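You operate a simulated robot arm through the tools that you are given. There is no shell and no other tool.

You are at the controls of a simulated robot arm. One attempt, no reset.

JOB
Put some things from the top of the mould bench away. At the end: the brown rag stands where the yellow brush stood; the yellow brush is on the blue tray; the red core from the top of the mould bench is in the drawer of the mould bench; the black core from the top of the mould bench is in the drawer of the mould bench; whatever was shut is shut again. Leave all else as you found it, and nothing knocked over (what rides in a drawer may roll over). Set down upright: yellow brush.

The check looks at the end state, three seconds after you hand in, the way a careful person would. Anything else that was tipped, shoved, dropped, spilled or broken makes it a failure.

ROBOT AND FRAMES
A 7-joint arm with a two-finger parallel gripper, fixed in place. Base frame: the origin is on the floor under the middle of its stand, x ahead of it, y to its left, z up. Units: m, degrees, N and s.
With the tool pointing down near the work surface it reaches from about 0.24 to 0.68 m from the base axis. Its first joint turns from -66.0 to 66.0 degrees. Payload 2.4 kg.
Tool frame: the origin (TCP) lies between the finger pads and is the grasp point; the fingertips stand 0.03 m ahead of it; z points along the fingers, y is the line along which they close. The gripper opens to 0.094 m. The fingers are 0.028 m wide and 0.01 m thick; the gripper's body (0.05 by 0.096 m) begins 0.055 m behind the TCP.
Orientation is that of the tool frame in the base frame, as [roll, pitch, yaw] about the fixed x, y, z axes, in that order (R = Rz(yaw) Ry(pitch) Rx(roll)). With the fingers straight down and closing along the base's y, the tool's x points along the base's -x, its y along +y and its z along -z.

CONTROLS
- The arm moves only by the tool nudge_tool. Its argument "steps" is a list of rows, each an object (a shift or turn left out is 0, a gripper value left out holds the last) with "linear": the shift along the base's x, y, z in units of 100 mm (1.0 is 100 mm), a list of three; "delta_rot": the turn, a rotation vector about the base's x, y, z in units of 60 degrees (1.0 is 60 degrees), a list of three; "claw": the closure, from 0 (fully open) to 1 (shut). In form: [{"linear": [dx, dy, dz], "delta_rot": [ax, ay, az], "claw": claw}, ...]. A call has 1 to 20 rows; each row is the pose to reach, as a shift and turn from the pose commanded when the call began. A call with a number of a shift or a turn outside -1 to 1 is refused whole. Rows are played at 5 a second. More than 0.05 m and 8.6 degrees between two rows, or a gripper value outside its range, and nothing of the call is played. Where a pose cannot be reached the arm comes as near as it can. A force on the tool above 40 N (or 10 N above the force at the start of the call, whichever is more), or a blocked arm, ends the call early, and 0.2 s more pass. Each finger travels about 0.153 m/s and halts on what it meets, pressing with about 44 N; the grip force reading is that of the motor and also rises with nothing between the fingers. The clock runs only during rows and for 0.2 s after the last one: add rows that repeat a pose to give the fingers time. It gives the time, the measured TCP pose, the force on the tool (base axes), the opening and the grip force at its end, in the units of the frame above (readings bear some noise), with the torque about the TCP (base axes, N m) and any sound that the robot's microphone picked up.
- Cameras (640 x 400 px; columns grow to the right, rows downward): "scene" is fixed at [0.02, 0.4572, 1.448]; the picture's right is [-0.88, -0.47, 0.00], its down [-0.29, 0.54, -0.79] and it looks along [0.37, -0.70, -0.62] (base axes); focal length 312 px, centre (320, 200). "wrist" rides on the gripper at [0.076, 0.014, -0.102] in the tool frame; the picture's right is [-0.18, 0.98, 0.00], its down [-0.75, -0.14, -0.64] and it looks along [-0.63, -0.12, 0.77] (tool axes); focal length 243 px, centre (320, 200). There is no depth. A picture from a camera that has moved, and an enlarged one, comes with that camera's place and axes in the base frame and with its lens. The place of the scene camera against the robot may be out by one fixed shift of up to 0.018 m in any direction.
- capture(camera): a new picture of that camera. The clock stands still meanwhile.
- zoom(camera, box): a new picture of the part [left, top, right, bottom] of that camera's present view, enlarged. The clock stands still meanwhile.
- close_job(): hands the job in; it is judged then, once.

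Nothing tells you positions but the pictures and the camera data. Unless the task says otherwise, let go and move clear before handing in.

The tools are called after ">>>" by a JSON object that holds its "api" and its "payload". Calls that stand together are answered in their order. nudge_tool: Moves the arm, as the interface text tells. Its arguments: {"type":"object","properties":{"steps":{"type":"array"}},"required":["steps"]} The other tools are called the same way: capture (camera) takes a picture; zoom (camera, box) takes an enlarged picture of a part of a camera's view; close_job () hands the job in.

At the start:

```text
t: 0.0
tool_pos: [0.278, -0.1676, 1.1638]
tool_rot: [-180.0, 0.0, -180.0]
ft_force: [-1.0, 0.3, -0.1]
ft_torque: [0.01, -0.01, 0.01]
finger_gap: 0.0941
gripper_force: 0.1
```

scene: 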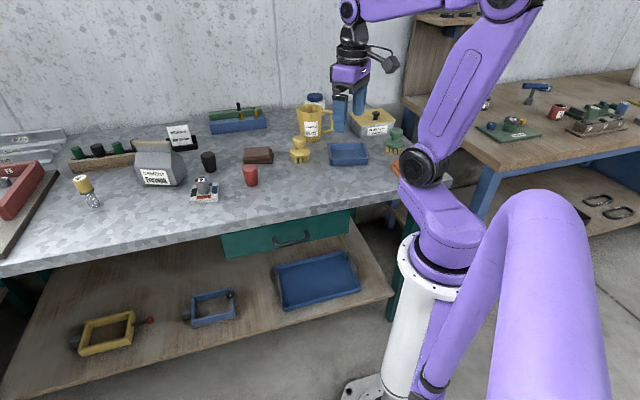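
wrist: 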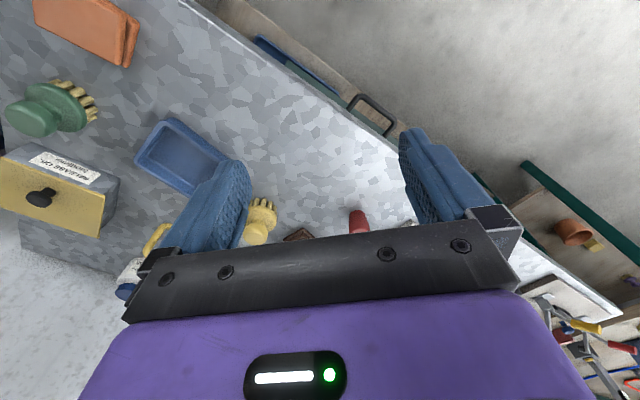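

I see a bench with a brown rag, yellow brush, blue tray, red and black cores, and a drawer with a handle under the bench top. I'll take enlarged views to locate things before moving.

>>> {"api": "zoom", "payload": {"camera": "scene", "box": [180, 80, 420, 230]}}

>>> {"api": "zoom", "payload": {"camera": "scene", "box": [180, 180, 420, 330]}}

>>> {"api": "zoom", "payload": {"camera": "scene", "box": [0, 100, 240, 250]}}

>>> {"api": "zoom", "payload": {"camera": "wrist", "box": [0, 0, 640, 400]}}

```text
2.67 times, centred on (300, 155) of scene
camera zoom: at [0.02, 0.4572, 1.448], right [-0.88, -0.47, 0.0], down [-0.29, 0.54, -0.79], along [0.37, -0.7, -0.62], focal length 831 px, centre (373, 320)
```

zoom: 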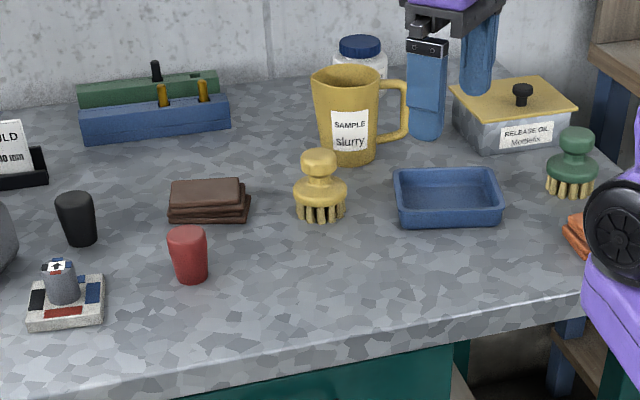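

```text
2.67 times, centred on (300, 255) of scene
camera zoom: at [0.02, 0.4572, 1.448], right [-0.88, -0.47, 0.0], down [-0.29, 0.54, -0.79], along [0.37, -0.7, -0.62], focal length 831 px, centre (373, 53)
```

zoom: 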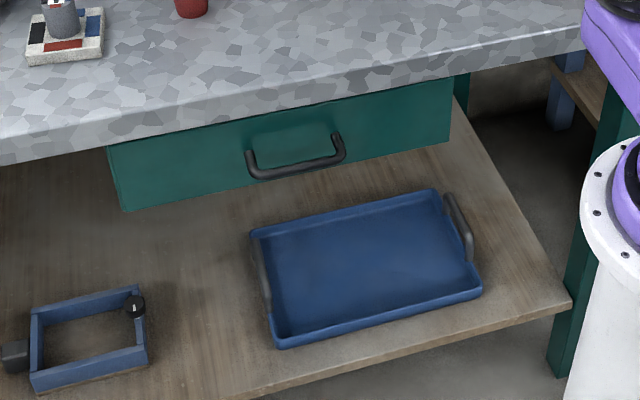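

```text
2.67 times, centred on (120, 175) of scene
camera zoom: at [0.02, 0.4572, 1.448], right [-0.88, -0.47, 0.0], down [-0.29, 0.54, -0.79], along [0.37, -0.7, -0.62], focal length 831 px, centre (853, 267)
```

zoom: 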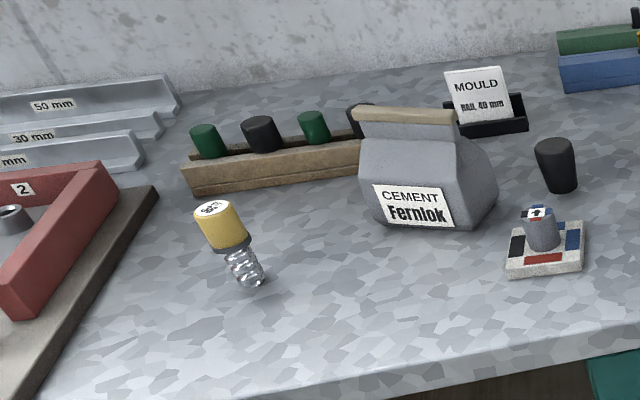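

```text
1.00 times, centred on (320, 200) of wrist (not enlarged: the box is as wide or as high as the picture)
camera zoom: at [0.2021, -0.1534, 1.266], right [0.18, 0.98, 0.0], down [0.75, -0.14, 0.64], along [0.63, -0.12, -0.77], focal length 243 px, centre (320, 200)
```

zoom: 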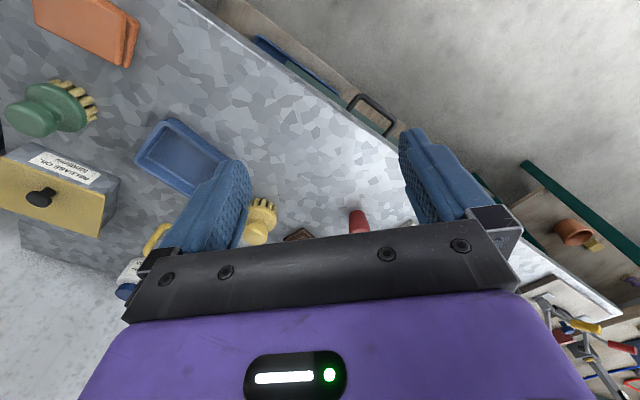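

The bench front edge runs at roughly 42° to base x, the top seems to lie near z≈0.89, and several objects are far out. I'll tilt the tool a bit forward and move it so that the wrist camera gives a second view for triangulation.

>>> {"api": "nudge_tool", "payload": {"steps": [{"linear": [0, 0.15, 0.1], "delta_rot": [0, -0.1, 0]}, {"linear": [0, 0.3, 0.2], "delta_rot": [0, -0.2, 0]}, {"linear": [0, 0.45, 0.3], "delta_rot": [0, -0.3, 0]}, {"linear": [0, 0.6, 0.4], "delta_rot": [0, -0.4, 0]}, {"linear": [0, 0.7, 0.4], "delta_rot": [0, -0.5, 0]}, {"linear": [0, 0.7, 0.4], "delta_rot": [0, -0.5, 0]}]}}

>>> {"api": "capture", "payload": {"camera": "wrist"}}

>>> {"api": "capture", "payload": {"camera": "scene"}}

```text
t: 1.4
tool_pos: [0.2786, -0.0965, 1.2016]
tool_rot: [180.0, 30.1, 179.9]
ft_force: [-0.3, 0.6, -0.6]
ft_torque: [-0.01, -0.03, -0.01]
finger_gap: 0.0941
gripper_force: 0.1
```

```text
taken
camera wrist: at [0.161, -0.0824, 1.2528], right [0.16, 0.98, 0.09], down [0.33, -0.14, 0.93], along [0.93, -0.12, -0.35], focal length 243 px, centre (320, 200)
```

wrist: 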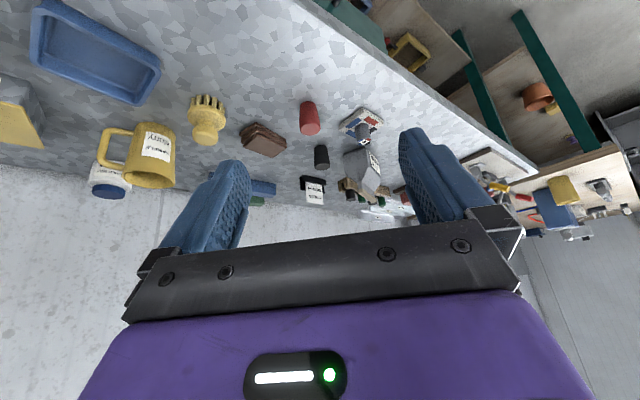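

```text
taken
```

scene: 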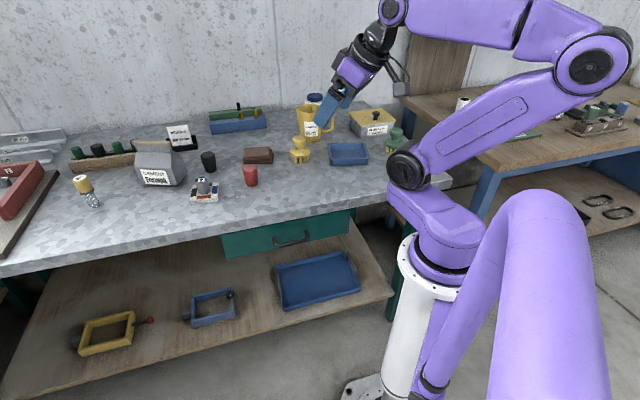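

The objects show well upside-down in the wrist view. I'll enlarge it to get precise pixels.

>>> {"api": "zoom", "payload": {"camera": "wrist", "box": [170, 60, 410, 210]}}

>>> {"api": "zoom", "payload": {"camera": "wrist", "box": [0, 0, 240, 150]}}

>>> {"api": "zoom", "payload": {"camera": "scene", "box": [190, 130, 310, 205]}}

>>> {"api": "zoom", "payload": {"camera": "scene", "box": [280, 90, 440, 190]}}

```text
2.67 times, centred on (290, 135) of wrist
camera zoom: at [0.161, -0.0824, 1.2528], right [0.16, 0.98, 0.09], down [0.33, -0.14, 0.93], along [0.93, -0.12, -0.35], focal length 647 px, centre (400, 373)
```

zoom: 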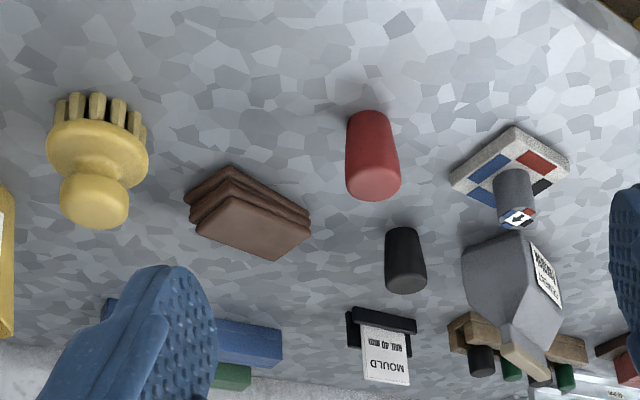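

```text
2.67 times, centred on (120, 75) of wrist
camera zoom: at [0.161, -0.0824, 1.2528], right [0.16, 0.98, 0.09], down [0.33, -0.14, 0.93], along [0.93, -0.12, -0.35], focal length 647 px, centre (853, 533)
```

zoom: 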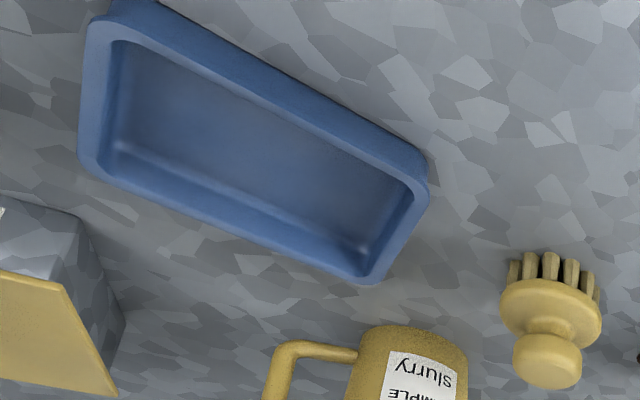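

```text
5.33 times, centred on (250, 168) of scene
camera zoom: at [0.02, 0.4572, 1.448], right [-0.88, -0.47, 0.0], down [-0.29, 0.54, -0.79], along [0.37, -0.7, -0.62], focal length 1661 px, centre (693, 373)
```

zoom: 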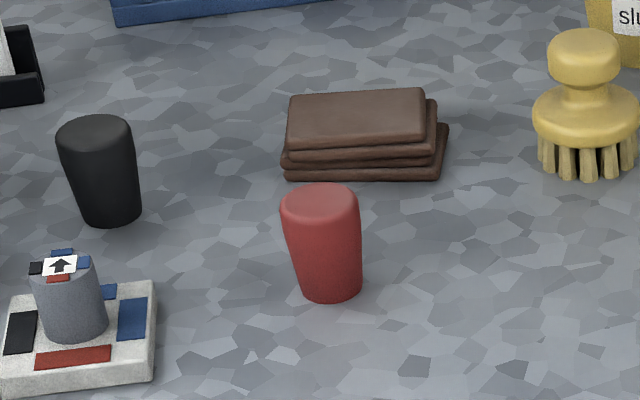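

```text
4.00 times, centred on (360, 140) of scene
camera zoom: at [0.02, 0.4572, 1.448], right [-0.88, -0.47, 0.0], down [-0.29, 0.54, -0.79], along [0.37, -0.7, -0.62], focal length 1246 px, centre (160, 440)
```

zoom: 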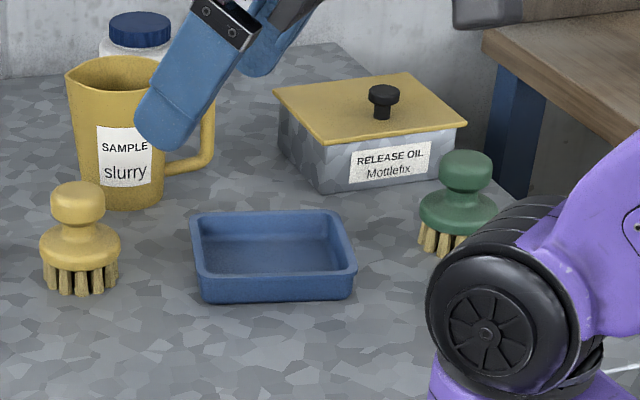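

I need a larger baseline. I'll return the tilt to straight down, go higher and further forward, and take another look.

>>> {"api": "nudge_tool", "payload": {"steps": [{"linear": [0.2, 0, 0], "delta_rot": [0, 0.1, 0]}, {"linear": [0.4, 0, 0.1], "delta_rot": [0, 0.2, 0]}, {"linear": [0.6, 0, 0.2], "delta_rot": [0, 0.3, 0]}, {"linear": [0.8, 0, 0.3], "delta_rot": [0, 0.4, 0]}, {"linear": [1.0, 0, 0.4], "delta_rot": [0, 0.5, 0]}, {"linear": [1.0, 0, 0.4], "delta_rot": [0, 0.5, 0]}]}}

>>> {"api": "nudge_tool", "payload": {"steps": [{"linear": [0.2, 0, 0]}, {"linear": [0.4, 0, 0]}, {"linear": [0.5, 0, 0]}, {"linear": [0.5, 0, 0]}]}}

>>> {"api": "capture", "payload": {"camera": "wrist"}}

```text
t: 2.8
tool_pos: [0.378, -0.0983, 1.243]
tool_rot: [-180.0, -0.1, 179.9]
ft_force: [-0.3, 0.4, 0.3]
ft_torque: [-0.01, -0.02, -0.01]
finger_gap: 0.094
gripper_force: 0.1
```

```text
t: 3.8
tool_pos: [0.4286, -0.0972, 1.2424]
tool_rot: [179.9, 0.0, 179.9]
ft_force: [0.9, -0.4, -0.8]
ft_torque: [-0.01, 0.03, -0.02]
finger_gap: 0.0937
gripper_force: 0.1
```

```text
taken
camera wrist: at [0.352, -0.0829, 1.3459], right [0.18, 0.98, 0.0], down [0.75, -0.14, 0.64], along [0.63, -0.12, -0.77], focal length 243 px, centre (320, 200)
```

wrist: 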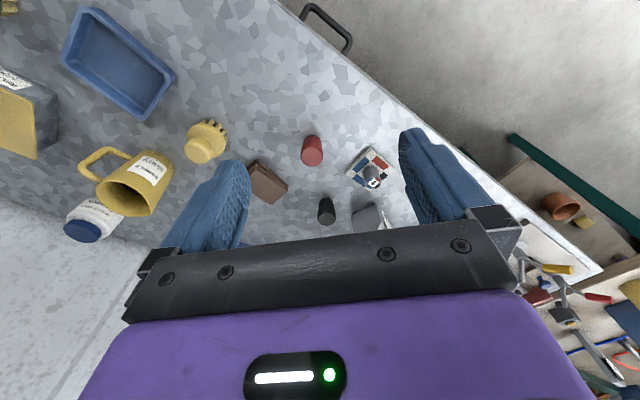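

>>> {"api": "zoom", "payload": {"camera": "wrist", "box": [170, 90, 410, 240]}}

>>> {"api": "zoom", "payload": {"camera": "wrist", "box": [40, 0, 280, 150]}}

>>> {"api": "zoom", "payload": {"camera": "wrist", "box": [240, 0, 480, 150]}}

```text
2.67 times, centred on (290, 165) of wrist
camera zoom: at [0.352, -0.0829, 1.3459], right [0.18, 0.98, 0.0], down [0.75, -0.14, 0.64], along [0.63, -0.12, -0.77], focal length 647 px, centre (400, 293)
```

zoom: 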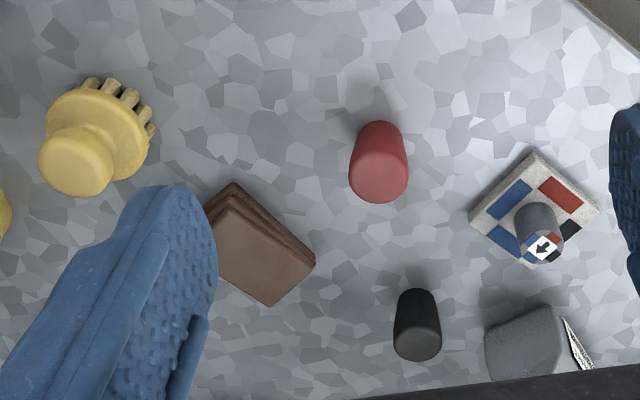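

```text
2.67 times, centred on (160, 75) of wrist
camera zoom: at [0.352, -0.0829, 1.3459], right [0.18, 0.98, 0.0], down [0.75, -0.14, 0.64], along [0.63, -0.12, -0.77], focal length 647 px, centre (747, 533)
```

zoom: 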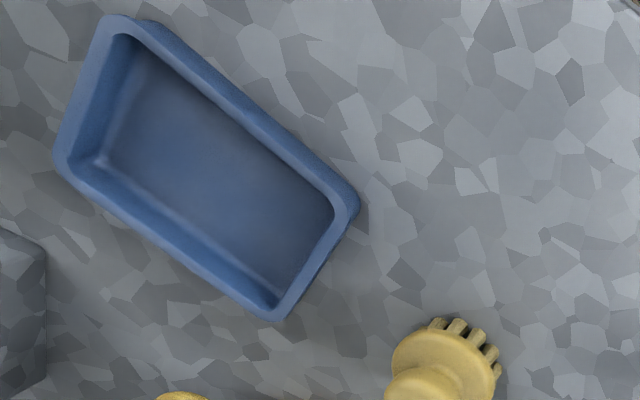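

```text
2.67 times, centred on (360, 75) of wrist
camera zoom: at [0.352, -0.0829, 1.3459], right [0.18, 0.98, 0.0], down [0.75, -0.14, 0.64], along [0.63, -0.12, -0.77], focal length 647 px, centre (213, 533)
```

zoom: 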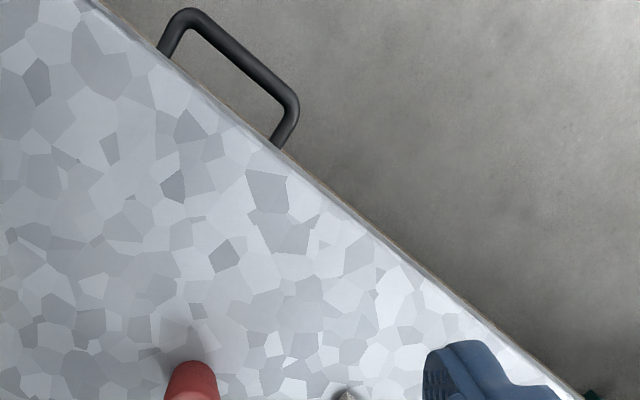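

Triangulating the views, the bench top is at z≈0.875 and its edge runs at about 45°. The handle bar is centred near (0.394, -0.068, 0.766), the red core at (0.58,-0.14), the black core at (0.752,-0.139), the brush at (0.522,-0.336) and the rag at (0.65,-0.268). The tray centre is near (0.383,-0.428). Next I'll back away from the bench and turn the tool to face the drawer, to inspect the handle.

>>> {"api": "nudge_tool", "payload": {"steps": [{"linear": [-0.15, 0.15, 0], "delta_rot": [0, 0, 0.1264]}, {"linear": [-0.3, 0.3, 0], "delta_rot": [0, 0, 0.2528]}, {"linear": [-0.5, 0.5, 0], "delta_rot": [0, 0, 0.3792]}, {"linear": [-0.7, 0.7, 0], "delta_rot": [0, 0, 0.5056]}, {"linear": [-0.85, 0.85, 0], "delta_rot": [0, 0, 0.632]}, {"linear": [-1.0, 1.0, 0], "delta_rot": [0, 0, 0.7583]}, {"linear": [-1.0, 1.0, 0], "delta_rot": [0, 0, 0.7583]}]}}

>>> {"api": "nudge_tool", "payload": {"steps": [{"linear": [0, 0.04, -0.2], "delta_rot": [-0.0818, -0.0832, 0]}, {"linear": [0, 0.08, -0.4], "delta_rot": [-0.1636, -0.1664, 0]}, {"linear": [0, 0.12, -0.6], "delta_rot": [-0.2454, -0.2496, 0]}, {"linear": [0, 0.16, -0.8], "delta_rot": [-0.3272, -0.3328, 0]}, {"linear": [0, 0.2, -1.0], "delta_rot": [-0.409, -0.416, 0]}, {"linear": [0, 0.2, -1.0], "delta_rot": [-0.409, -0.416, 0]}]}}

>>> {"api": "capture", "payload": {"camera": "wrist"}}

>>> {"api": "capture", "payload": {"camera": "scene"}}

```text
t: 5.4
tool_pos: [0.3277, 0.0039, 1.2445]
tool_rot: [180.0, 0.0, -134.4]
ft_force: [0.3, 0.3, 0.9]
ft_torque: [0.0, 0.03, -0.01]
finger_gap: 0.0943
gripper_force: 0.1
```

```text
t: 6.8
tool_pos: [0.3284, 0.0222, 1.1438]
tool_rot: [-144.9, 0.0, -134.5]
ft_force: [0.0, 0.7, 0.6]
ft_torque: [0.01, 0.03, 0.02]
finger_gap: 0.0939
gripper_force: 0.0
```

```text
taken
camera wrist: at [0.2245, 0.0175, 1.2192], right [-0.44, 0.69, -0.56], down [0.35, 0.72, 0.61], along [0.83, 0.07, -0.56], focal length 243 px, centre (320, 200)
```

wrist: 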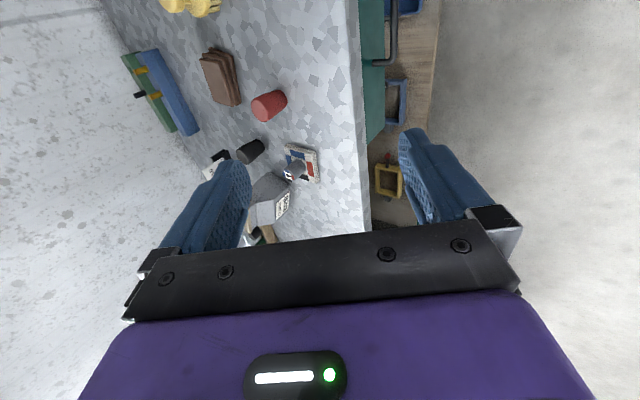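

```text
taken
```

scene: 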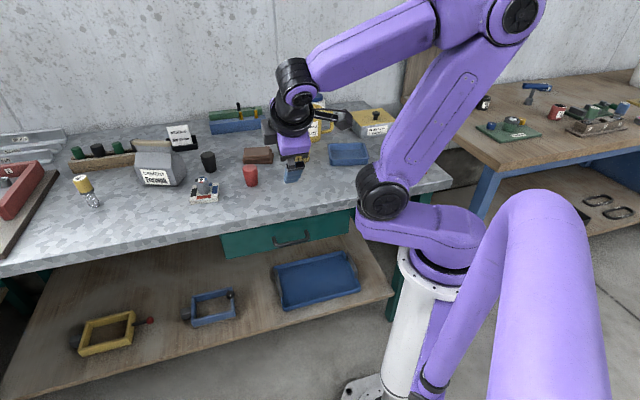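

The wrist camera now sees the handle at the top of its image. I'll enlarge that part.

>>> {"api": "zoom", "payload": {"camera": "wrist", "box": [330, 0, 450, 75]}}

>>> {"api": "zoom", "payload": {"camera": "wrist", "box": [180, 0, 420, 150]}}

>>> {"api": "zoom", "payload": {"camera": "scene", "box": [210, 190, 370, 290]}}

```text
5.33 times, centred on (390, 38) of wrist
camera zoom: at [0.2245, 0.0175, 1.2192], right [-0.44, 0.69, -0.56], down [0.35, 0.72, 0.61], along [0.83, 0.07, -0.56], focal length 1294 px, centre (-53, 1067)
```

zoom: 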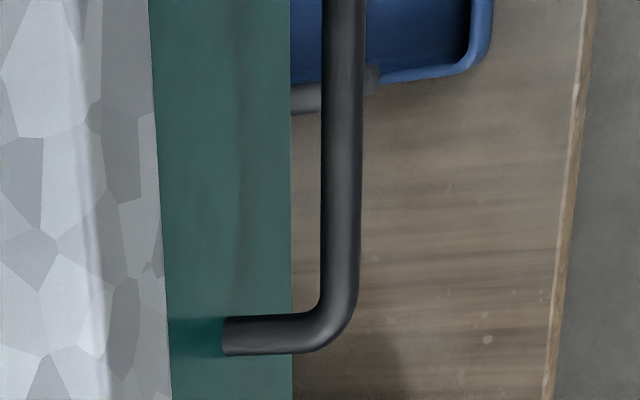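

```text
2.67 times, centred on (300, 75) of wrist
camera zoom: at [0.2245, 0.0175, 1.2192], right [-0.44, 0.69, -0.56], down [0.35, 0.72, 0.61], along [0.83, 0.07, -0.56], focal length 647 px, centre (373, 533)
```

zoom: 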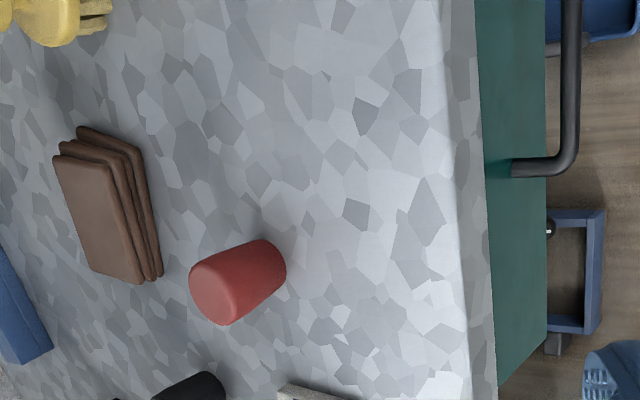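

```text
4.00 times, centred on (290, 240) of scene
camera zoom: at [0.02, 0.4573, 1.448], right [-0.88, -0.47, 0.0], down [-0.29, 0.54, -0.79], along [0.37, -0.7, -0.62], focal length 1246 px, centre (440, 40)
```

zoom: 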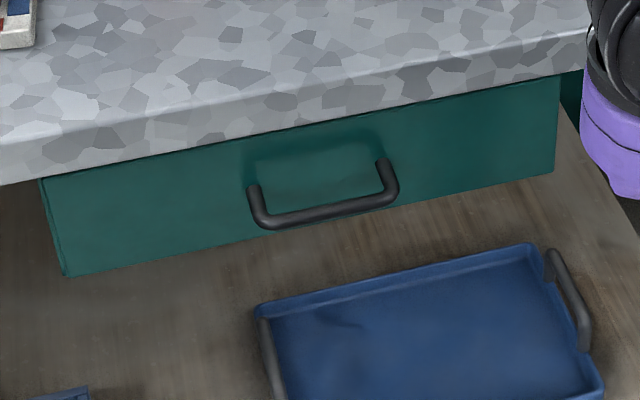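

The handle bar corners work out to about (0.428,-0.036,0.77) and (0.36,-0.10,0.77). I'll descend to a pre-approach point 12 cm back from the bar along the tool axis and check again.

>>> {"api": "nudge_tool", "payload": {"steps": [{"linear": [0.02, -0.04, -0.3]}, {"linear": [0.04, -0.08, -0.6]}, {"linear": [0.06, -0.14, -0.92]}, {"linear": [0.06, -0.14, -0.92]}]}}

>>> {"api": "nudge_tool", "payload": {"steps": [{"linear": [0.02, -0.04, -0.3]}, {"linear": [0.04, -0.08, -0.6]}, {"linear": [0.06, -0.14, -0.92]}, {"linear": [0.06, -0.14, -0.92]}]}}

>>> {"api": "nudge_tool", "payload": {"steps": [{"linear": [0.02, -0.04, -0.3]}, {"linear": [0.04, -0.08, -0.6]}, {"linear": [0.05, -0.14, -0.9]}, {"linear": [0.05, -0.14, -0.9]}]}}

>>> {"api": "capture", "payload": {"camera": "wrist"}}

>>> {"api": "capture", "payload": {"camera": "scene"}}

```text
t: 7.8
tool_pos: [0.3338, 0.0089, 1.0506]
tool_rot: [-145.0, 0.0, -134.5]
ft_force: [-0.2, 0.1, 0.4]
ft_torque: [-0.02, 0.01, -0.03]
finger_gap: 0.0938
gripper_force: 0.1
```

```text
t: 8.8
tool_pos: [0.3425, -0.006, 0.959]
tool_rot: [-145.1, 0.0, -134.5]
ft_force: [0.0, 0.5, -0.4]
ft_torque: [0.0, -0.01, -0.02]
finger_gap: 0.0944
gripper_force: 0.0
```

```text
t: 9.8
tool_pos: [0.3463, -0.0191, 0.8708]
tool_rot: [-145.1, 0.0, -134.5]
ft_force: [0.7, 0.7, 0.8]
ft_torque: [0.01, 0.0, 0.01]
finger_gap: 0.0941
gripper_force: 0.1
```

```text
taken
camera wrist: at [0.242, -0.0247, 0.9458], right [-0.45, 0.7, -0.56], down [0.35, 0.71, 0.61], along [0.82, 0.07, -0.56], focal length 243 px, centre (320, 200)
```

wrist: 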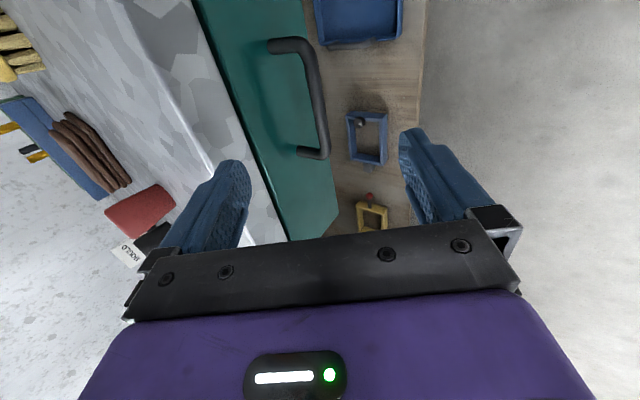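

```text
taken
```

scene: 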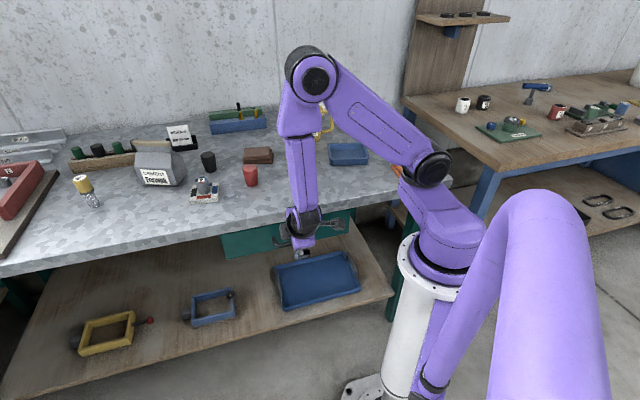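

>>> {"api": "zoom", "payload": {"camera": "wrist", "box": [240, 20, 400, 120]}}

>>> {"api": "zoom", "payload": {"camera": "wrist", "box": [200, 20, 440, 170]}}

```text
4.00 times, centred on (320, 70) of wrist
camera zoom: at [0.242, -0.0247, 0.9458], right [-0.45, 0.7, -0.56], down [0.35, 0.71, 0.61], along [0.82, 0.07, -0.56], focal length 970 px, centre (320, 720)
```

zoom: 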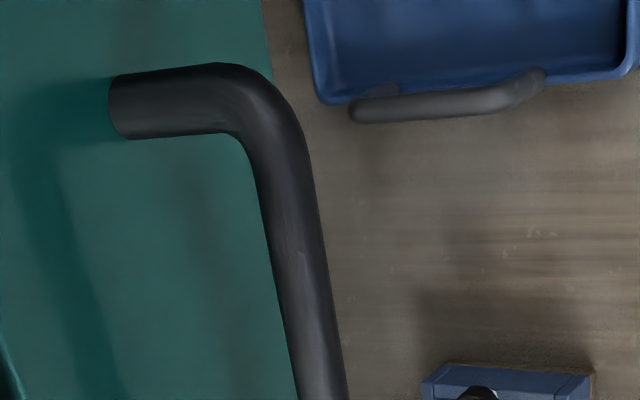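

```text
2.67 times, centred on (320, 95) of wrist
camera zoom: at [0.242, -0.0247, 0.9458], right [-0.45, 0.7, -0.56], down [0.35, 0.71, 0.61], along [0.82, 0.07, -0.56], focal length 647 px, centre (320, 480)
```

zoom: 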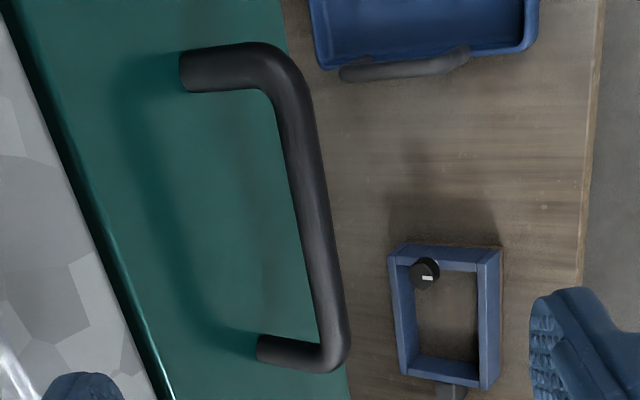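

The bar centre refines to (0.393,-0.070,0.774), about 11 mm thick, and stands about 41 mm off the drawer front. I'll half-close the gripper, slide in along the tool axis so the bar lies between the fingertips, then grip it.

>>> {"api": "nudge_tool", "payload": {"steps": [{"claw": 0.57}, {"claw": 0.57}, {"linear": [0.11, -0.11, -0.21], "claw": 0.57}, {"linear": [0.22, -0.22, -0.43], "claw": 0.57}, {"linear": [0.33, -0.34, -0.65], "claw": 0.57}, {"linear": [0.419, -0.444, -0.835], "claw": 0.57}, {"linear": [0.419, -0.444, -0.835], "claw": 0.57}]}}

>>> {"api": "capture", "payload": {"camera": "wrist"}}

```text
t: 11.4
tool_pos: [0.3871, -0.0634, 0.7845]
tool_rot: [-145.1, 0.0, -134.4]
ft_force: [1.0, 0.2, -0.5]
ft_torque: [0.02, -0.03, 0.0]
finger_gap: 0.0403
gripper_force: 0.1
```

```text
taken
camera wrist: at [0.2838, -0.0681, 0.8608], right [-0.45, 0.7, -0.56], down [0.35, 0.71, 0.61], along [0.83, 0.07, -0.56], focal length 243 px, centre (320, 200)
```

wrist: 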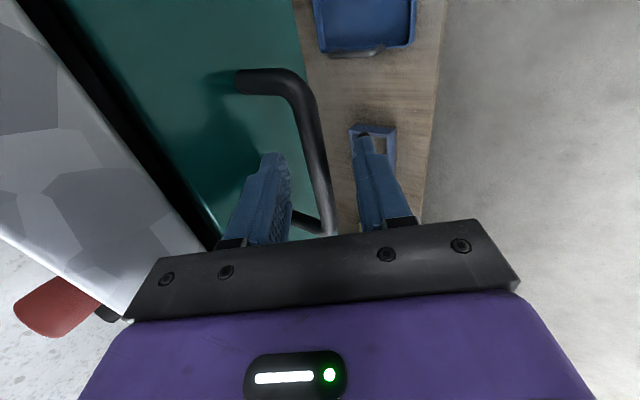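

The bar lies between the fingers without contact. I'll close on it now.

>>> {"api": "nudge_tool", "payload": {"steps": [{"claw": 0.8}, {"claw": 1.0}, {"claw": 1.0}, {"claw": 1.0}]}}

>>> {"api": "zoom", "payload": {"camera": "wrist", "box": [200, 50, 440, 240]}}

```text
t: 12.4
tool_pos: [0.3873, -0.0628, 0.786]
tool_rot: [-144.9, 0.0, -134.5]
ft_force: [0.7, -3.1, 13.0]
ft_torque: [-0.44, 0.2, 0.3]
finger_gap: 0.0117
gripper_force: 45.3
```

```text
2.11 times, centred on (320, 145) of wrist
camera zoom: at [0.2838, -0.0682, 0.8612], right [-0.44, 0.69, -0.57], down [0.35, 0.72, 0.61], along [0.83, 0.07, -0.56], focal length 511 px, centre (320, 316)
```

zoom: 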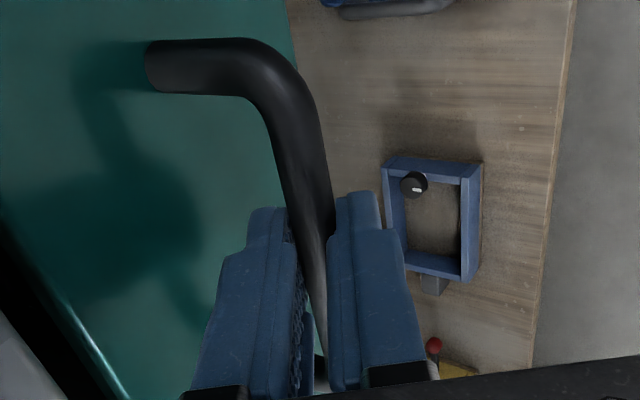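

The bar is gripped (gap 11.7 mm). I'll pull straight out along the drawer normal in small steps.

>>> {"api": "nudge_tool", "payload": {"steps": [{"linear": [-0.1, 0.098, 0], "claw": 1.0}, {"linear": [-0.2, 0.197, 0], "claw": 1.0}, {"linear": [-0.3, 0.295, 0], "claw": 1.0}, {"linear": [-0.4, 0.394, 0], "claw": 1.0}, {"linear": [-0.5, 0.492, 0], "claw": 1.0}]}}

>>> {"api": "capture", "payload": {"camera": "scene"}}

>>> {"api": "capture", "payload": {"camera": "wrist"}}

```text
t: 13.6
tool_pos: [0.3382, -0.0134, 0.7872]
tool_rot: [-145.0, 0.1, -134.3]
ft_force: [12.9, 11.7, -19.6]
ft_torque: [-0.1, 0.31, 0.14]
finger_gap: 0.0114
gripper_force: 45.2
```

```text
taken
```

scene: 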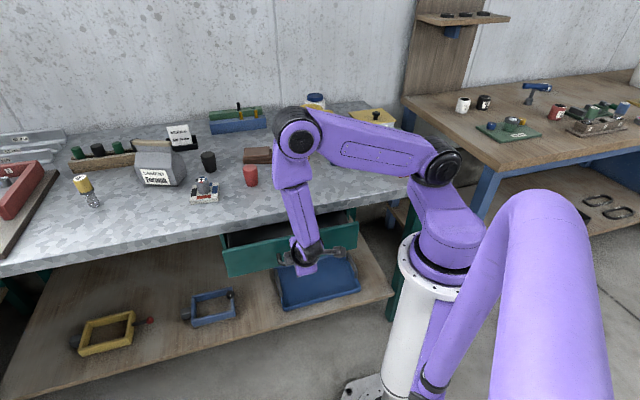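

```text
taken
camera wrist: at [0.234, -0.0192, 0.8614], right [-0.45, 0.7, -0.56], down [0.34, 0.71, 0.61], along [0.83, 0.08, -0.56], focal length 243 px, centre (320, 200)
```

wrist: 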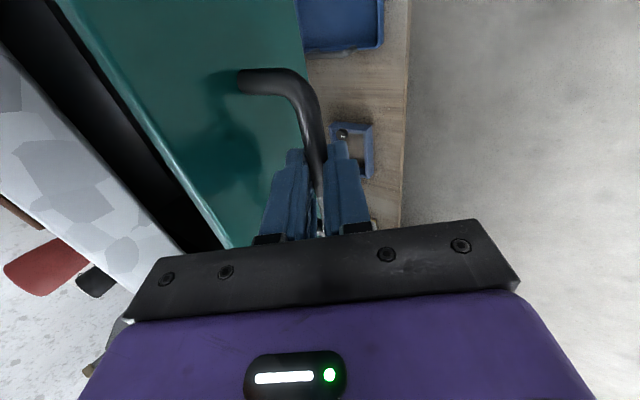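

The drawer is opening; side force suggests its true travel leans slightly more toward +d than my estimate. I'll continue with a corrected direction.

>>> {"api": "nudge_tool", "payload": {"steps": [{"linear": [-0.07, 0.1, 0.0], "claw": 1.0}, {"linear": [-0.15, 0.19, 0.0], "claw": 1.0}, {"linear": [-0.24, 0.285, 0.0], "claw": 1.0}, {"linear": [-0.33, 0.38, 0.0], "claw": 1.0}]}}

>>> {"api": "capture", "payload": {"camera": "scene"}}

```text
t: 14.6
tool_pos: [0.3032, 0.0216, 0.7873]
tool_rot: [-145.0, -0.2, -134.6]
ft_force: [-1.7, -3.7, -14.4]
ft_torque: [-0.31, 0.49, 0.26]
finger_gap: 0.0114
gripper_force: 44.3
```

```text
taken
```

scene: 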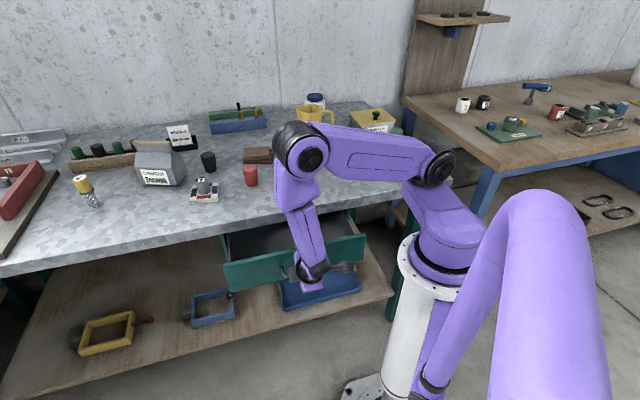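

>>> {"api": "nudge_tool", "payload": {"steps": [{"linear": [-0.1, 0.09, -0.01], "claw": 1.0}, {"linear": [-0.2, 0.19, -0.01], "claw": 1.0}, {"linear": [-0.3, 0.29, -0.01], "claw": 1.0}, {"linear": [-0.38, 0.37, -0.01], "claw": 1.0}]}}

>>> {"api": "capture", "payload": {"camera": "scene"}}

>>> {"api": "capture", "payload": {"camera": "wrist"}}

```text
t: 15.6
tool_pos: [0.2638, 0.0597, 0.7862]
tool_rot: [-144.9, -0.2, -134.6]
ft_force: [-12.6, -13.5, 13.9]
ft_torque: [-0.67, 0.46, 0.04]
finger_gap: 0.0116
gripper_force: 45.0
```

```text
taken
```

scene: 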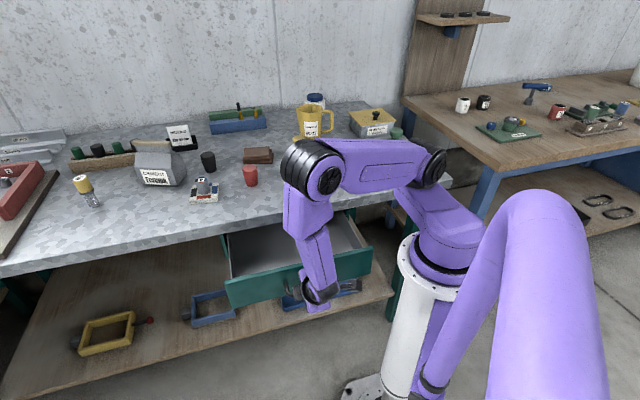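

```text
taken
camera wrist: at [0.1609, 0.055, 0.8617], right [-0.44, 0.69, -0.57], down [0.35, 0.72, 0.6], along [0.83, 0.07, -0.56], focal length 243 px, centre (320, 200)
```

wrist: 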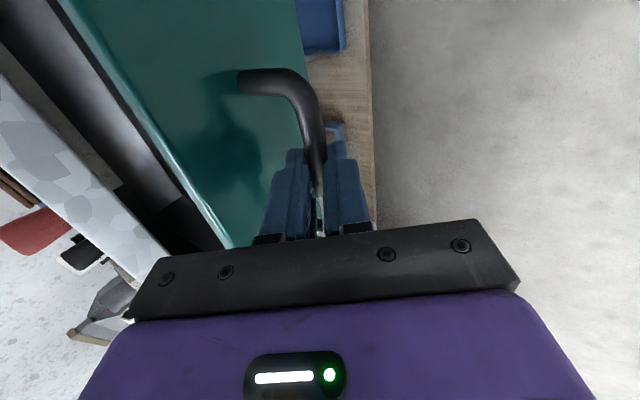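

The drawer is out about 17 cm and looks empty, which is enough room. I'll open the fingers just a little, back out along the tool axis, then rise and straighten the tool.

>>> {"api": "nudge_tool", "payload": {"steps": [{"linear": [0.01, 0.01, 0], "claw": 0.8}, {"linear": [0.01, 0.01, 0], "claw": 0.57}, {"linear": [0.01, 0.01, 0], "claw": 0.57}, {"linear": [-0.08, 0.09, 0.18], "claw": 0.57}, {"linear": [-0.16, 0.17, 0.36], "claw": 0.57}, {"linear": [-0.24, 0.25, 0.54], "claw": 0.57}, {"linear": [-0.24, 0.25, 0.8], "claw": 0.57}, {"linear": [-0.24, 0.25, 1.0], "claw": 0.57}]}}

>>> {"api": "capture", "payload": {"camera": "wrist"}}

>>> {"api": "capture", "payload": {"camera": "scene"}}

```text
t: 17.4
tool_pos: [0.2433, 0.0842, 0.8848]
tool_rot: [-145.0, 0.0, -134.6]
ft_force: [-0.2, -0.1, 0.1]
ft_torque: [0.04, 0.03, 0.01]
finger_gap: 0.0403
gripper_force: 0.1
```

```text
taken
camera wrist: at [0.1382, 0.0801, 0.9616], right [-0.45, 0.7, -0.56], down [0.35, 0.72, 0.61], along [0.82, 0.07, -0.56], focal length 243 px, centre (320, 200)
```

wrist: 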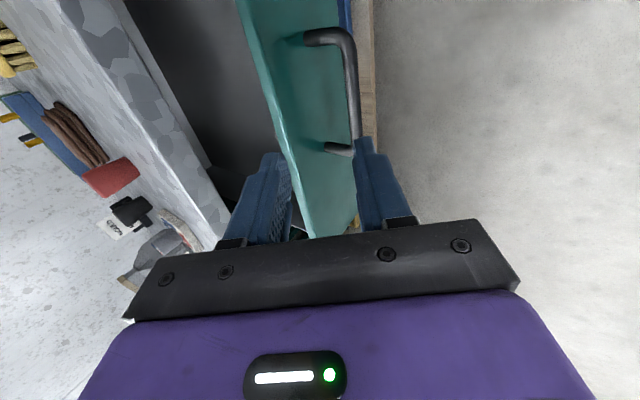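

```text
taken
```

scene: 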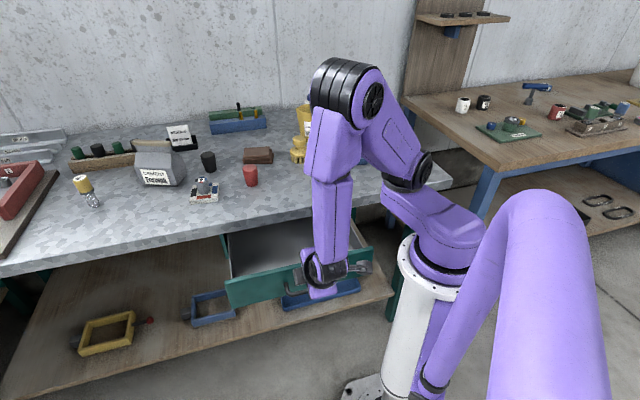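

The drawer stays open. I'll rise, straighten the tool, and turn it so the fingers close along the bench edge direction while moving over toward the red core.

>>> {"api": "nudge_tool", "payload": {"steps": [{"linear": [0, 0, 0.25], "delta_rot": [0.0818, 0.0832, 0], "claw": 0.3}, {"linear": [0, 0, 0.5], "delta_rot": [0.1636, 0.1664, 0], "claw": 0.1}, {"linear": [0, 0, 0.75], "delta_rot": [0.2454, 0.2496, 0], "claw": 0.0}, {"linear": [0, 0, 1.0], "delta_rot": [0.3272, 0.3328, 0]}, {"linear": [0, 0, 1.0], "delta_rot": [0.409, 0.416, 0]}, {"linear": [0, 0, 1.0], "delta_rot": [0.409, 0.416, 0]}]}}

>>> {"api": "nudge_tool", "payload": {"steps": [{"linear": [0.16, -0.12, 0.1], "delta_rot": [0, 0, -0.126]}, {"linear": [0.33, -0.23, 0.2], "delta_rot": [0, 0, -0.252]}, {"linear": [0.5, -0.35, 0.3], "delta_rot": [0, 0, -0.378]}, {"linear": [0.67, -0.47, 0.4], "delta_rot": [0, 0, -0.504]}, {"linear": [0.83, -0.58, 0.5], "delta_rot": [0, 0, -0.63]}, {"linear": [1.0, -0.7, 0.5], "delta_rot": [0, 0, -0.755]}]}}

>>> {"api": "nudge_tool", "payload": {"steps": [{"linear": [0.16, -0.12, 0], "delta_rot": [0, 0, -0.126]}, {"linear": [0.33, -0.23, 0], "delta_rot": [0, 0, -0.252]}, {"linear": [0.5, -0.35, 0], "delta_rot": [0, 0, -0.378]}, {"linear": [0.67, -0.47, 0], "delta_rot": [0, 0, -0.504]}, {"linear": [0.83, -0.58, 0], "delta_rot": [0, 0, -0.63]}, {"linear": [1.0, -0.7, 0], "delta_rot": [0, 0, -0.755]}, {"linear": [1.0, -0.7, 0], "delta_rot": [0, 0, -0.755]}]}}

>>> {"api": "capture", "payload": {"camera": "wrist"}}

>>> {"api": "capture", "payload": {"camera": "scene"}}

```text
t: 18.8
tool_pos: [0.2424, 0.0856, 0.9862]
tool_rot: [179.9, 0.1, -134.5]
ft_force: [0.1, -0.5, -0.1]
ft_torque: [-0.01, -0.01, -0.03]
finger_gap: 0.0937
gripper_force: 0.0
```

```text
t: 20.2
tool_pos: [0.3425, 0.0145, 1.0353]
tool_rot: [180.0, 0.0, -179.9]
ft_force: [0.0, -0.3, -0.3]
ft_torque: [0.01, 0.01, -0.01]
finger_gap: 0.0943
gripper_force: 0.1
```

```text
t: 21.8
tool_pos: [0.4429, -0.0544, 1.0347]
tool_rot: [-179.9, 0.0, 134.7]
ft_force: [-0.9, 0.6, -0.9]
ft_torque: [-0.04, 0.01, -0.03]
finger_gap: 0.0938
gripper_force: 0.0
```

```text
taken
camera wrist: at [0.3986, 0.0083, 1.1374], right [0.83, 0.56, 0.0], down [0.43, -0.63, 0.64], along [0.36, -0.53, -0.77], focal length 243 px, centre (320, 200)
```

wrist: 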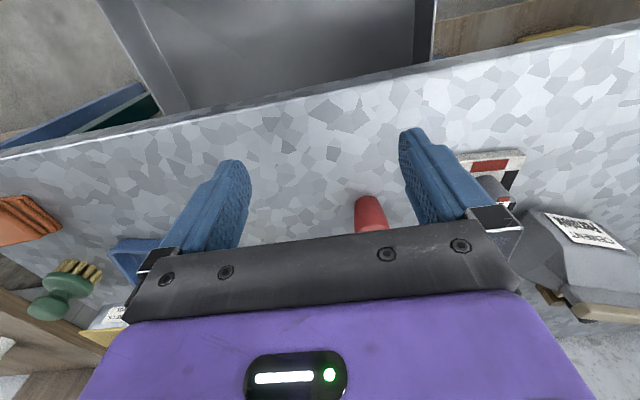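

```text
taken
```

scene: 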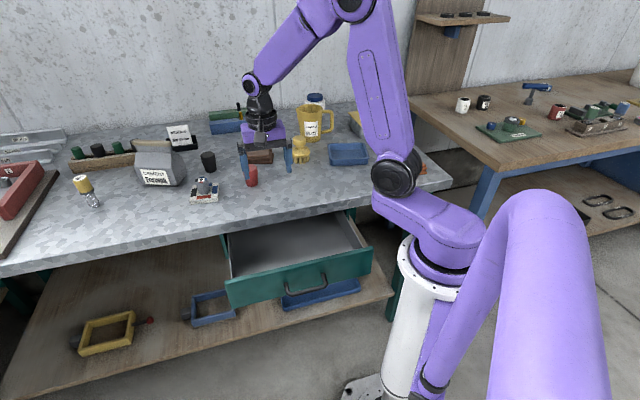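

The red core shows where I expected. I'll move over it and check alignment before descending.

>>> {"api": "nudge_tool", "payload": {"steps": [{"linear": [0.25, -0.15, 0]}, {"linear": [0.5, -0.3, 0]}, {"linear": [0.75, -0.46, 0]}, {"linear": [1.0, -0.62, 0]}]}}

>>> {"api": "nudge_tool", "payload": {"steps": [{"linear": [0.2, -0.12, 0]}, {"linear": [0.391, -0.237, 0]}, {"linear": [0.391, -0.237, 0]}]}}

>>> {"api": "capture", "payload": {"camera": "wrist"}}

>>> {"api": "zoom", "payload": {"camera": "scene", "box": [190, 110, 350, 210]}}

>>> {"api": "zoom", "payload": {"camera": "scene", "box": [210, 200, 390, 312]}}

```text
t: 22.8
tool_pos: [0.5436, -0.116, 1.034]
tool_rot: [-179.9, -0.1, 135.0]
ft_force: [0.1, 0.5, 0.1]
ft_torque: [0.0, 0.02, 0.0]
finger_gap: 0.0941
gripper_force: 0.0
```

```text
t: 23.6
tool_pos: [0.5821, -0.14, 1.0348]
tool_rot: [180.0, 0.0, 134.9]
ft_force: [0.0, 1.0, -0.6]
ft_torque: [0.04, 0.01, 0.0]
finger_gap: 0.0944
gripper_force: 0.1
```

```text
taken
camera wrist: at [0.538, -0.0759, 1.137], right [0.83, 0.56, 0.0], down [0.43, -0.63, 0.64], along [0.36, -0.53, -0.77], focal length 243 px, centre (320, 200)
```

wrist: 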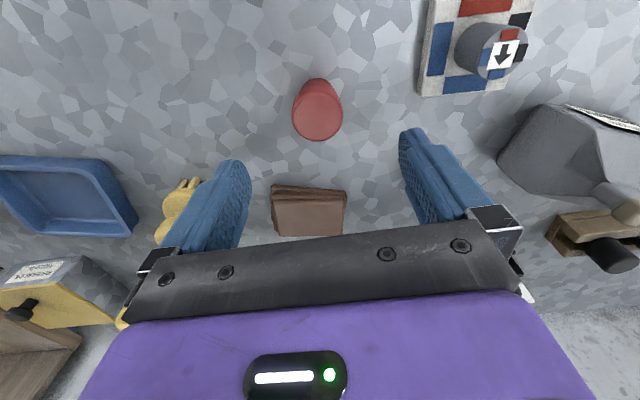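

```text
4.00 times, centred on (270, 160) of scene
camera zoom: at [0.02, 0.4572, 1.448], right [-0.88, -0.47, 0.0], down [-0.29, 0.54, -0.79], along [0.37, -0.7, -0.62], focal length 1246 px, centre (520, 360)
```

zoom: 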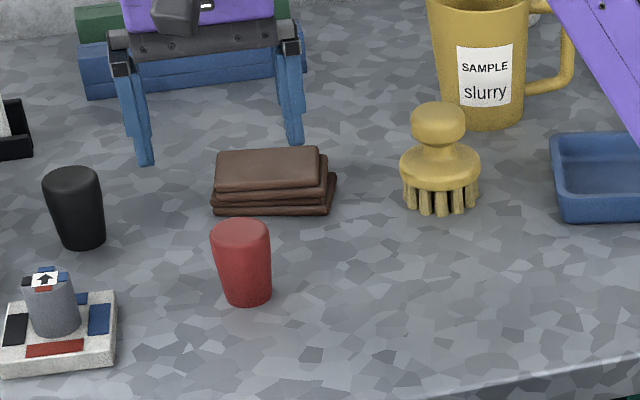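

```text
3.56 times, centred on (300, 256) of scene
camera zoom: at [0.02, 0.4572, 1.448], right [-0.88, -0.47, 0.0], down [-0.29, 0.54, -0.79], along [0.37, -0.7, -0.62], focal length 1108 px, centre (391, 1)
```

zoom: 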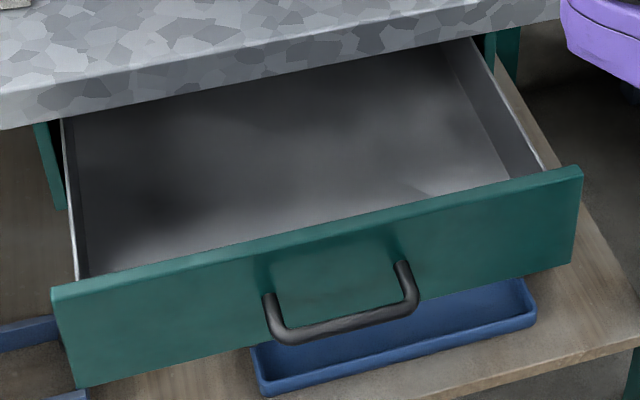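

The red core is centred under the tool, and the drawer is empty. I'll descend and grip the core.

>>> {"api": "nudge_tool", "payload": {"steps": [{"linear": [-0.01, 0, -0.25]}, {"linear": [-0.01, 0, -0.5]}, {"linear": [-0.01, 0, -0.75]}, {"linear": [-0.01, 0, -1.0]}]}}

>>> {"api": "nudge_tool", "payload": {"steps": [{"linear": [0, 0, -0.12]}, {"linear": [0, 0, -0.23]}, {"linear": [0, 0, -0.23]}]}}

>>> {"api": "capture", "payload": {"camera": "wrist"}}

>>> {"api": "zoom", "payload": {"camera": "scene", "box": [190, 110, 350, 210]}}

```text
t: 24.6
tool_pos: [0.5821, -0.1401, 0.935]
tool_rot: [179.9, 0.0, 134.9]
ft_force: [0.3, 0.1, 0.4]
ft_torque: [0.02, 0.01, 0.02]
finger_gap: 0.0941
gripper_force: 0.1
```

```text
t: 25.4
tool_pos: [0.5806, -0.1405, 0.9122]
tool_rot: [-179.9, 0.0, 134.9]
ft_force: [-0.6, 0.5, -0.8]
ft_torque: [0.01, 0.0, 0.0]
finger_gap: 0.0942
gripper_force: 0.1
```

```text
taken
camera wrist: at [0.5371, -0.0767, 1.0147], right [0.83, 0.56, 0.0], down [0.43, -0.63, 0.64], along [0.36, -0.53, -0.77], focal length 243 px, centre (320, 200)
```

wrist: 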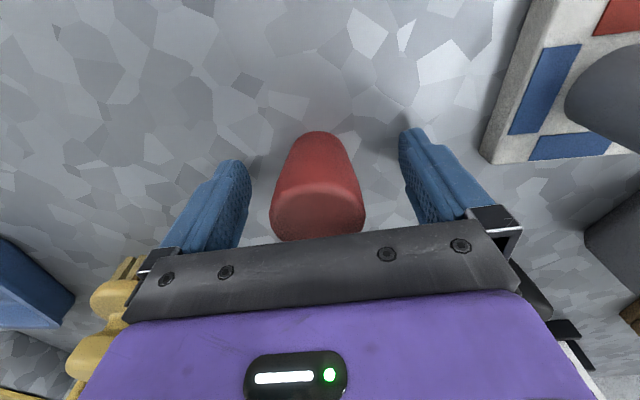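

```text
4.00 times, centred on (270, 160) of scene
camera zoom: at [0.02, 0.4572, 1.448], right [-0.88, -0.47, 0.0], down [-0.29, 0.54, -0.79], along [0.37, -0.7, -0.62], focal length 1246 px, centre (520, 360)
```

zoom: 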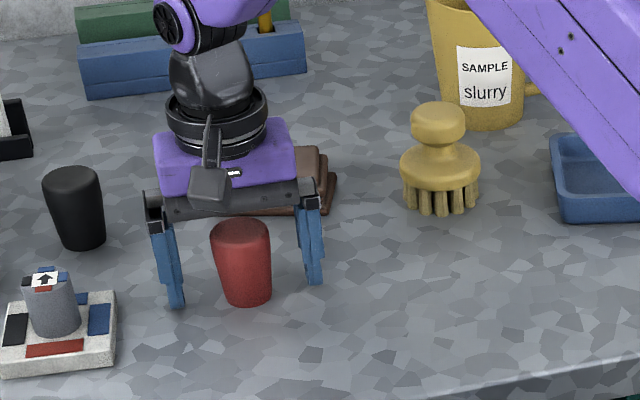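

The red core is between the fingers. Closing and lifting a little.

>>> {"api": "nudge_tool", "payload": {"steps": [{"claw": 0.3}, {"claw": 0.6}, {"claw": 1.0}, {"claw": 1.0}, {"claw": 1.0}]}}

>>> {"api": "nudge_tool", "payload": {"steps": [{"linear": [0, 0, 0.1]}, {"linear": [0, 0, 0.3]}, {"linear": [0, 0, 0.6]}, {"linear": [0, 0, 0.9]}, {"linear": [0, 0, 0.9]}]}}

>>> {"api": "capture", "payload": {"camera": "wrist"}}

>>> {"api": "capture", "payload": {"camera": "scene"}}

```text
t: 26.6
tool_pos: [0.5798, -0.1409, 0.9123]
tool_rot: [180.0, 0.0, 134.9]
ft_force: [-0.9, -1.5, 3.2]
ft_torque: [0.0, -0.02, -0.01]
finger_gap: 0.0426
gripper_force: 43.8
```

```text
t: 27.8
tool_pos: [0.5808, -0.1402, 1.0025]
tool_rot: [-180.0, 0.0, 135.0]
ft_force: [0.0, -0.3, -0.7]
ft_torque: [-0.01, -0.01, -0.02]
finger_gap: 0.0422
gripper_force: 44.2
```

```text
taken
camera wrist: at [0.5388, -0.076, 1.1048], right [0.83, 0.56, 0.0], down [0.43, -0.63, 0.64], along [0.36, -0.53, -0.77], focal length 243 px, centre (320, 200)
```

wrist: 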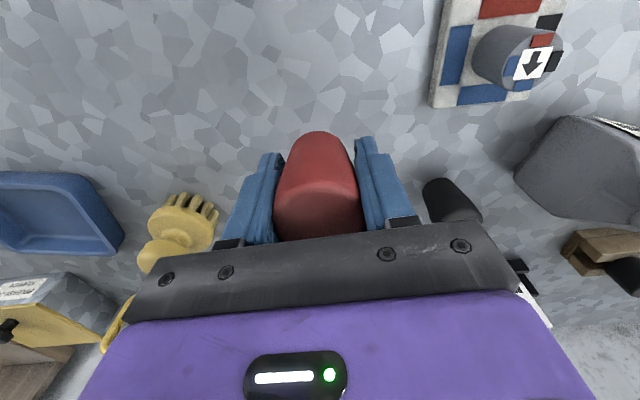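

```text
taken
```

scene: 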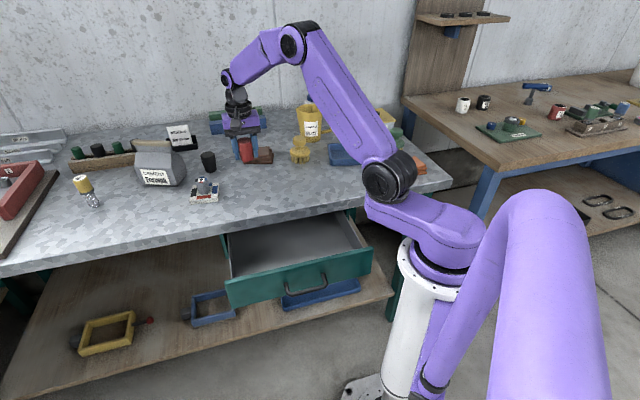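

The red core is held firmly. From the scene view the drawer opening spans about 13 cm clear of the bench edge, with its front top at z≈0.826. I'll carry the core over the drawer's middle-left, near (0.403, 0.007).

>>> {"api": "nudge_tool", "payload": {"steps": [{"linear": [-0.2, 0.17, 0]}, {"linear": [-0.45, 0.37, 0]}, {"linear": [-0.7, 0.58, 0]}, {"linear": [-0.9, 0.75, 0]}]}}

>>> {"api": "nudge_tool", "payload": {"steps": [{"linear": [-0.2, 0.17, 0]}, {"linear": [-0.45, 0.37, 0]}, {"linear": [-0.7, 0.58, -0.1]}, {"linear": [-0.87, 0.725, -0.3]}, {"linear": [-0.87, 0.725, -0.5]}, {"linear": [-0.87, 0.725, -0.5]}]}}

>>> {"api": "capture", "payload": {"camera": "wrist"}}

>>> {"api": "capture", "payload": {"camera": "scene"}}

```text
t: 28.8
tool_pos: [0.4896, -0.0666, 1.0033]
tool_rot: [179.9, 0.0, 134.9]
ft_force: [0.2, -0.4, -0.5]
ft_torque: [0.03, 0.0, -0.01]
finger_gap: 0.0424
gripper_force: 43.6
```

```text
t: 30.2
tool_pos: [0.4023, 0.007, 0.9517]
tool_rot: [-180.0, 0.0, 134.9]
ft_force: [-1.1, -0.3, -0.4]
ft_torque: [-0.02, 0.0, 0.0]
finger_gap: 0.0427
gripper_force: 44.1
```

```text
taken
camera wrist: at [0.3587, 0.0713, 1.0541], right [0.83, 0.56, 0.0], down [0.43, -0.63, 0.64], along [0.36, -0.53, -0.77], focal length 243 px, centre (320, 200)
```

wrist: 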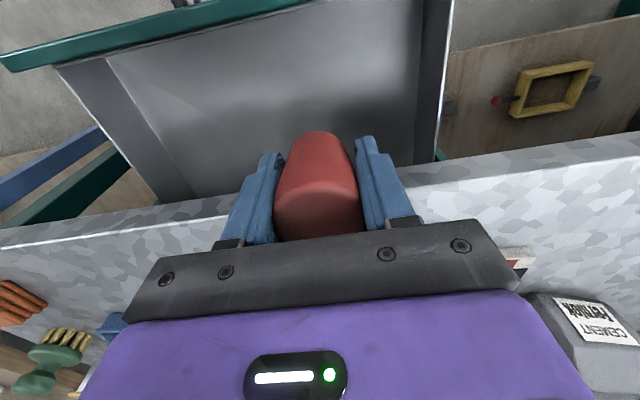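

```text
taken
```

scene: 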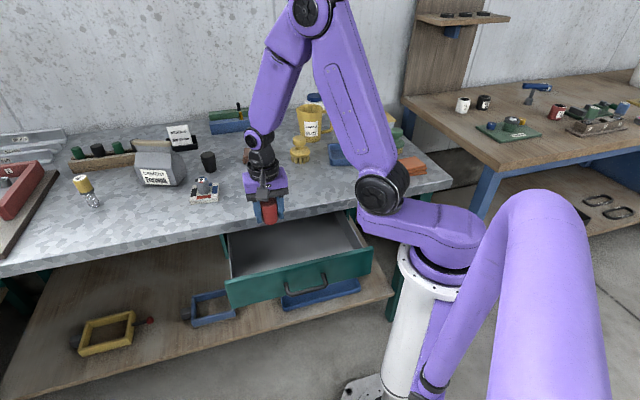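

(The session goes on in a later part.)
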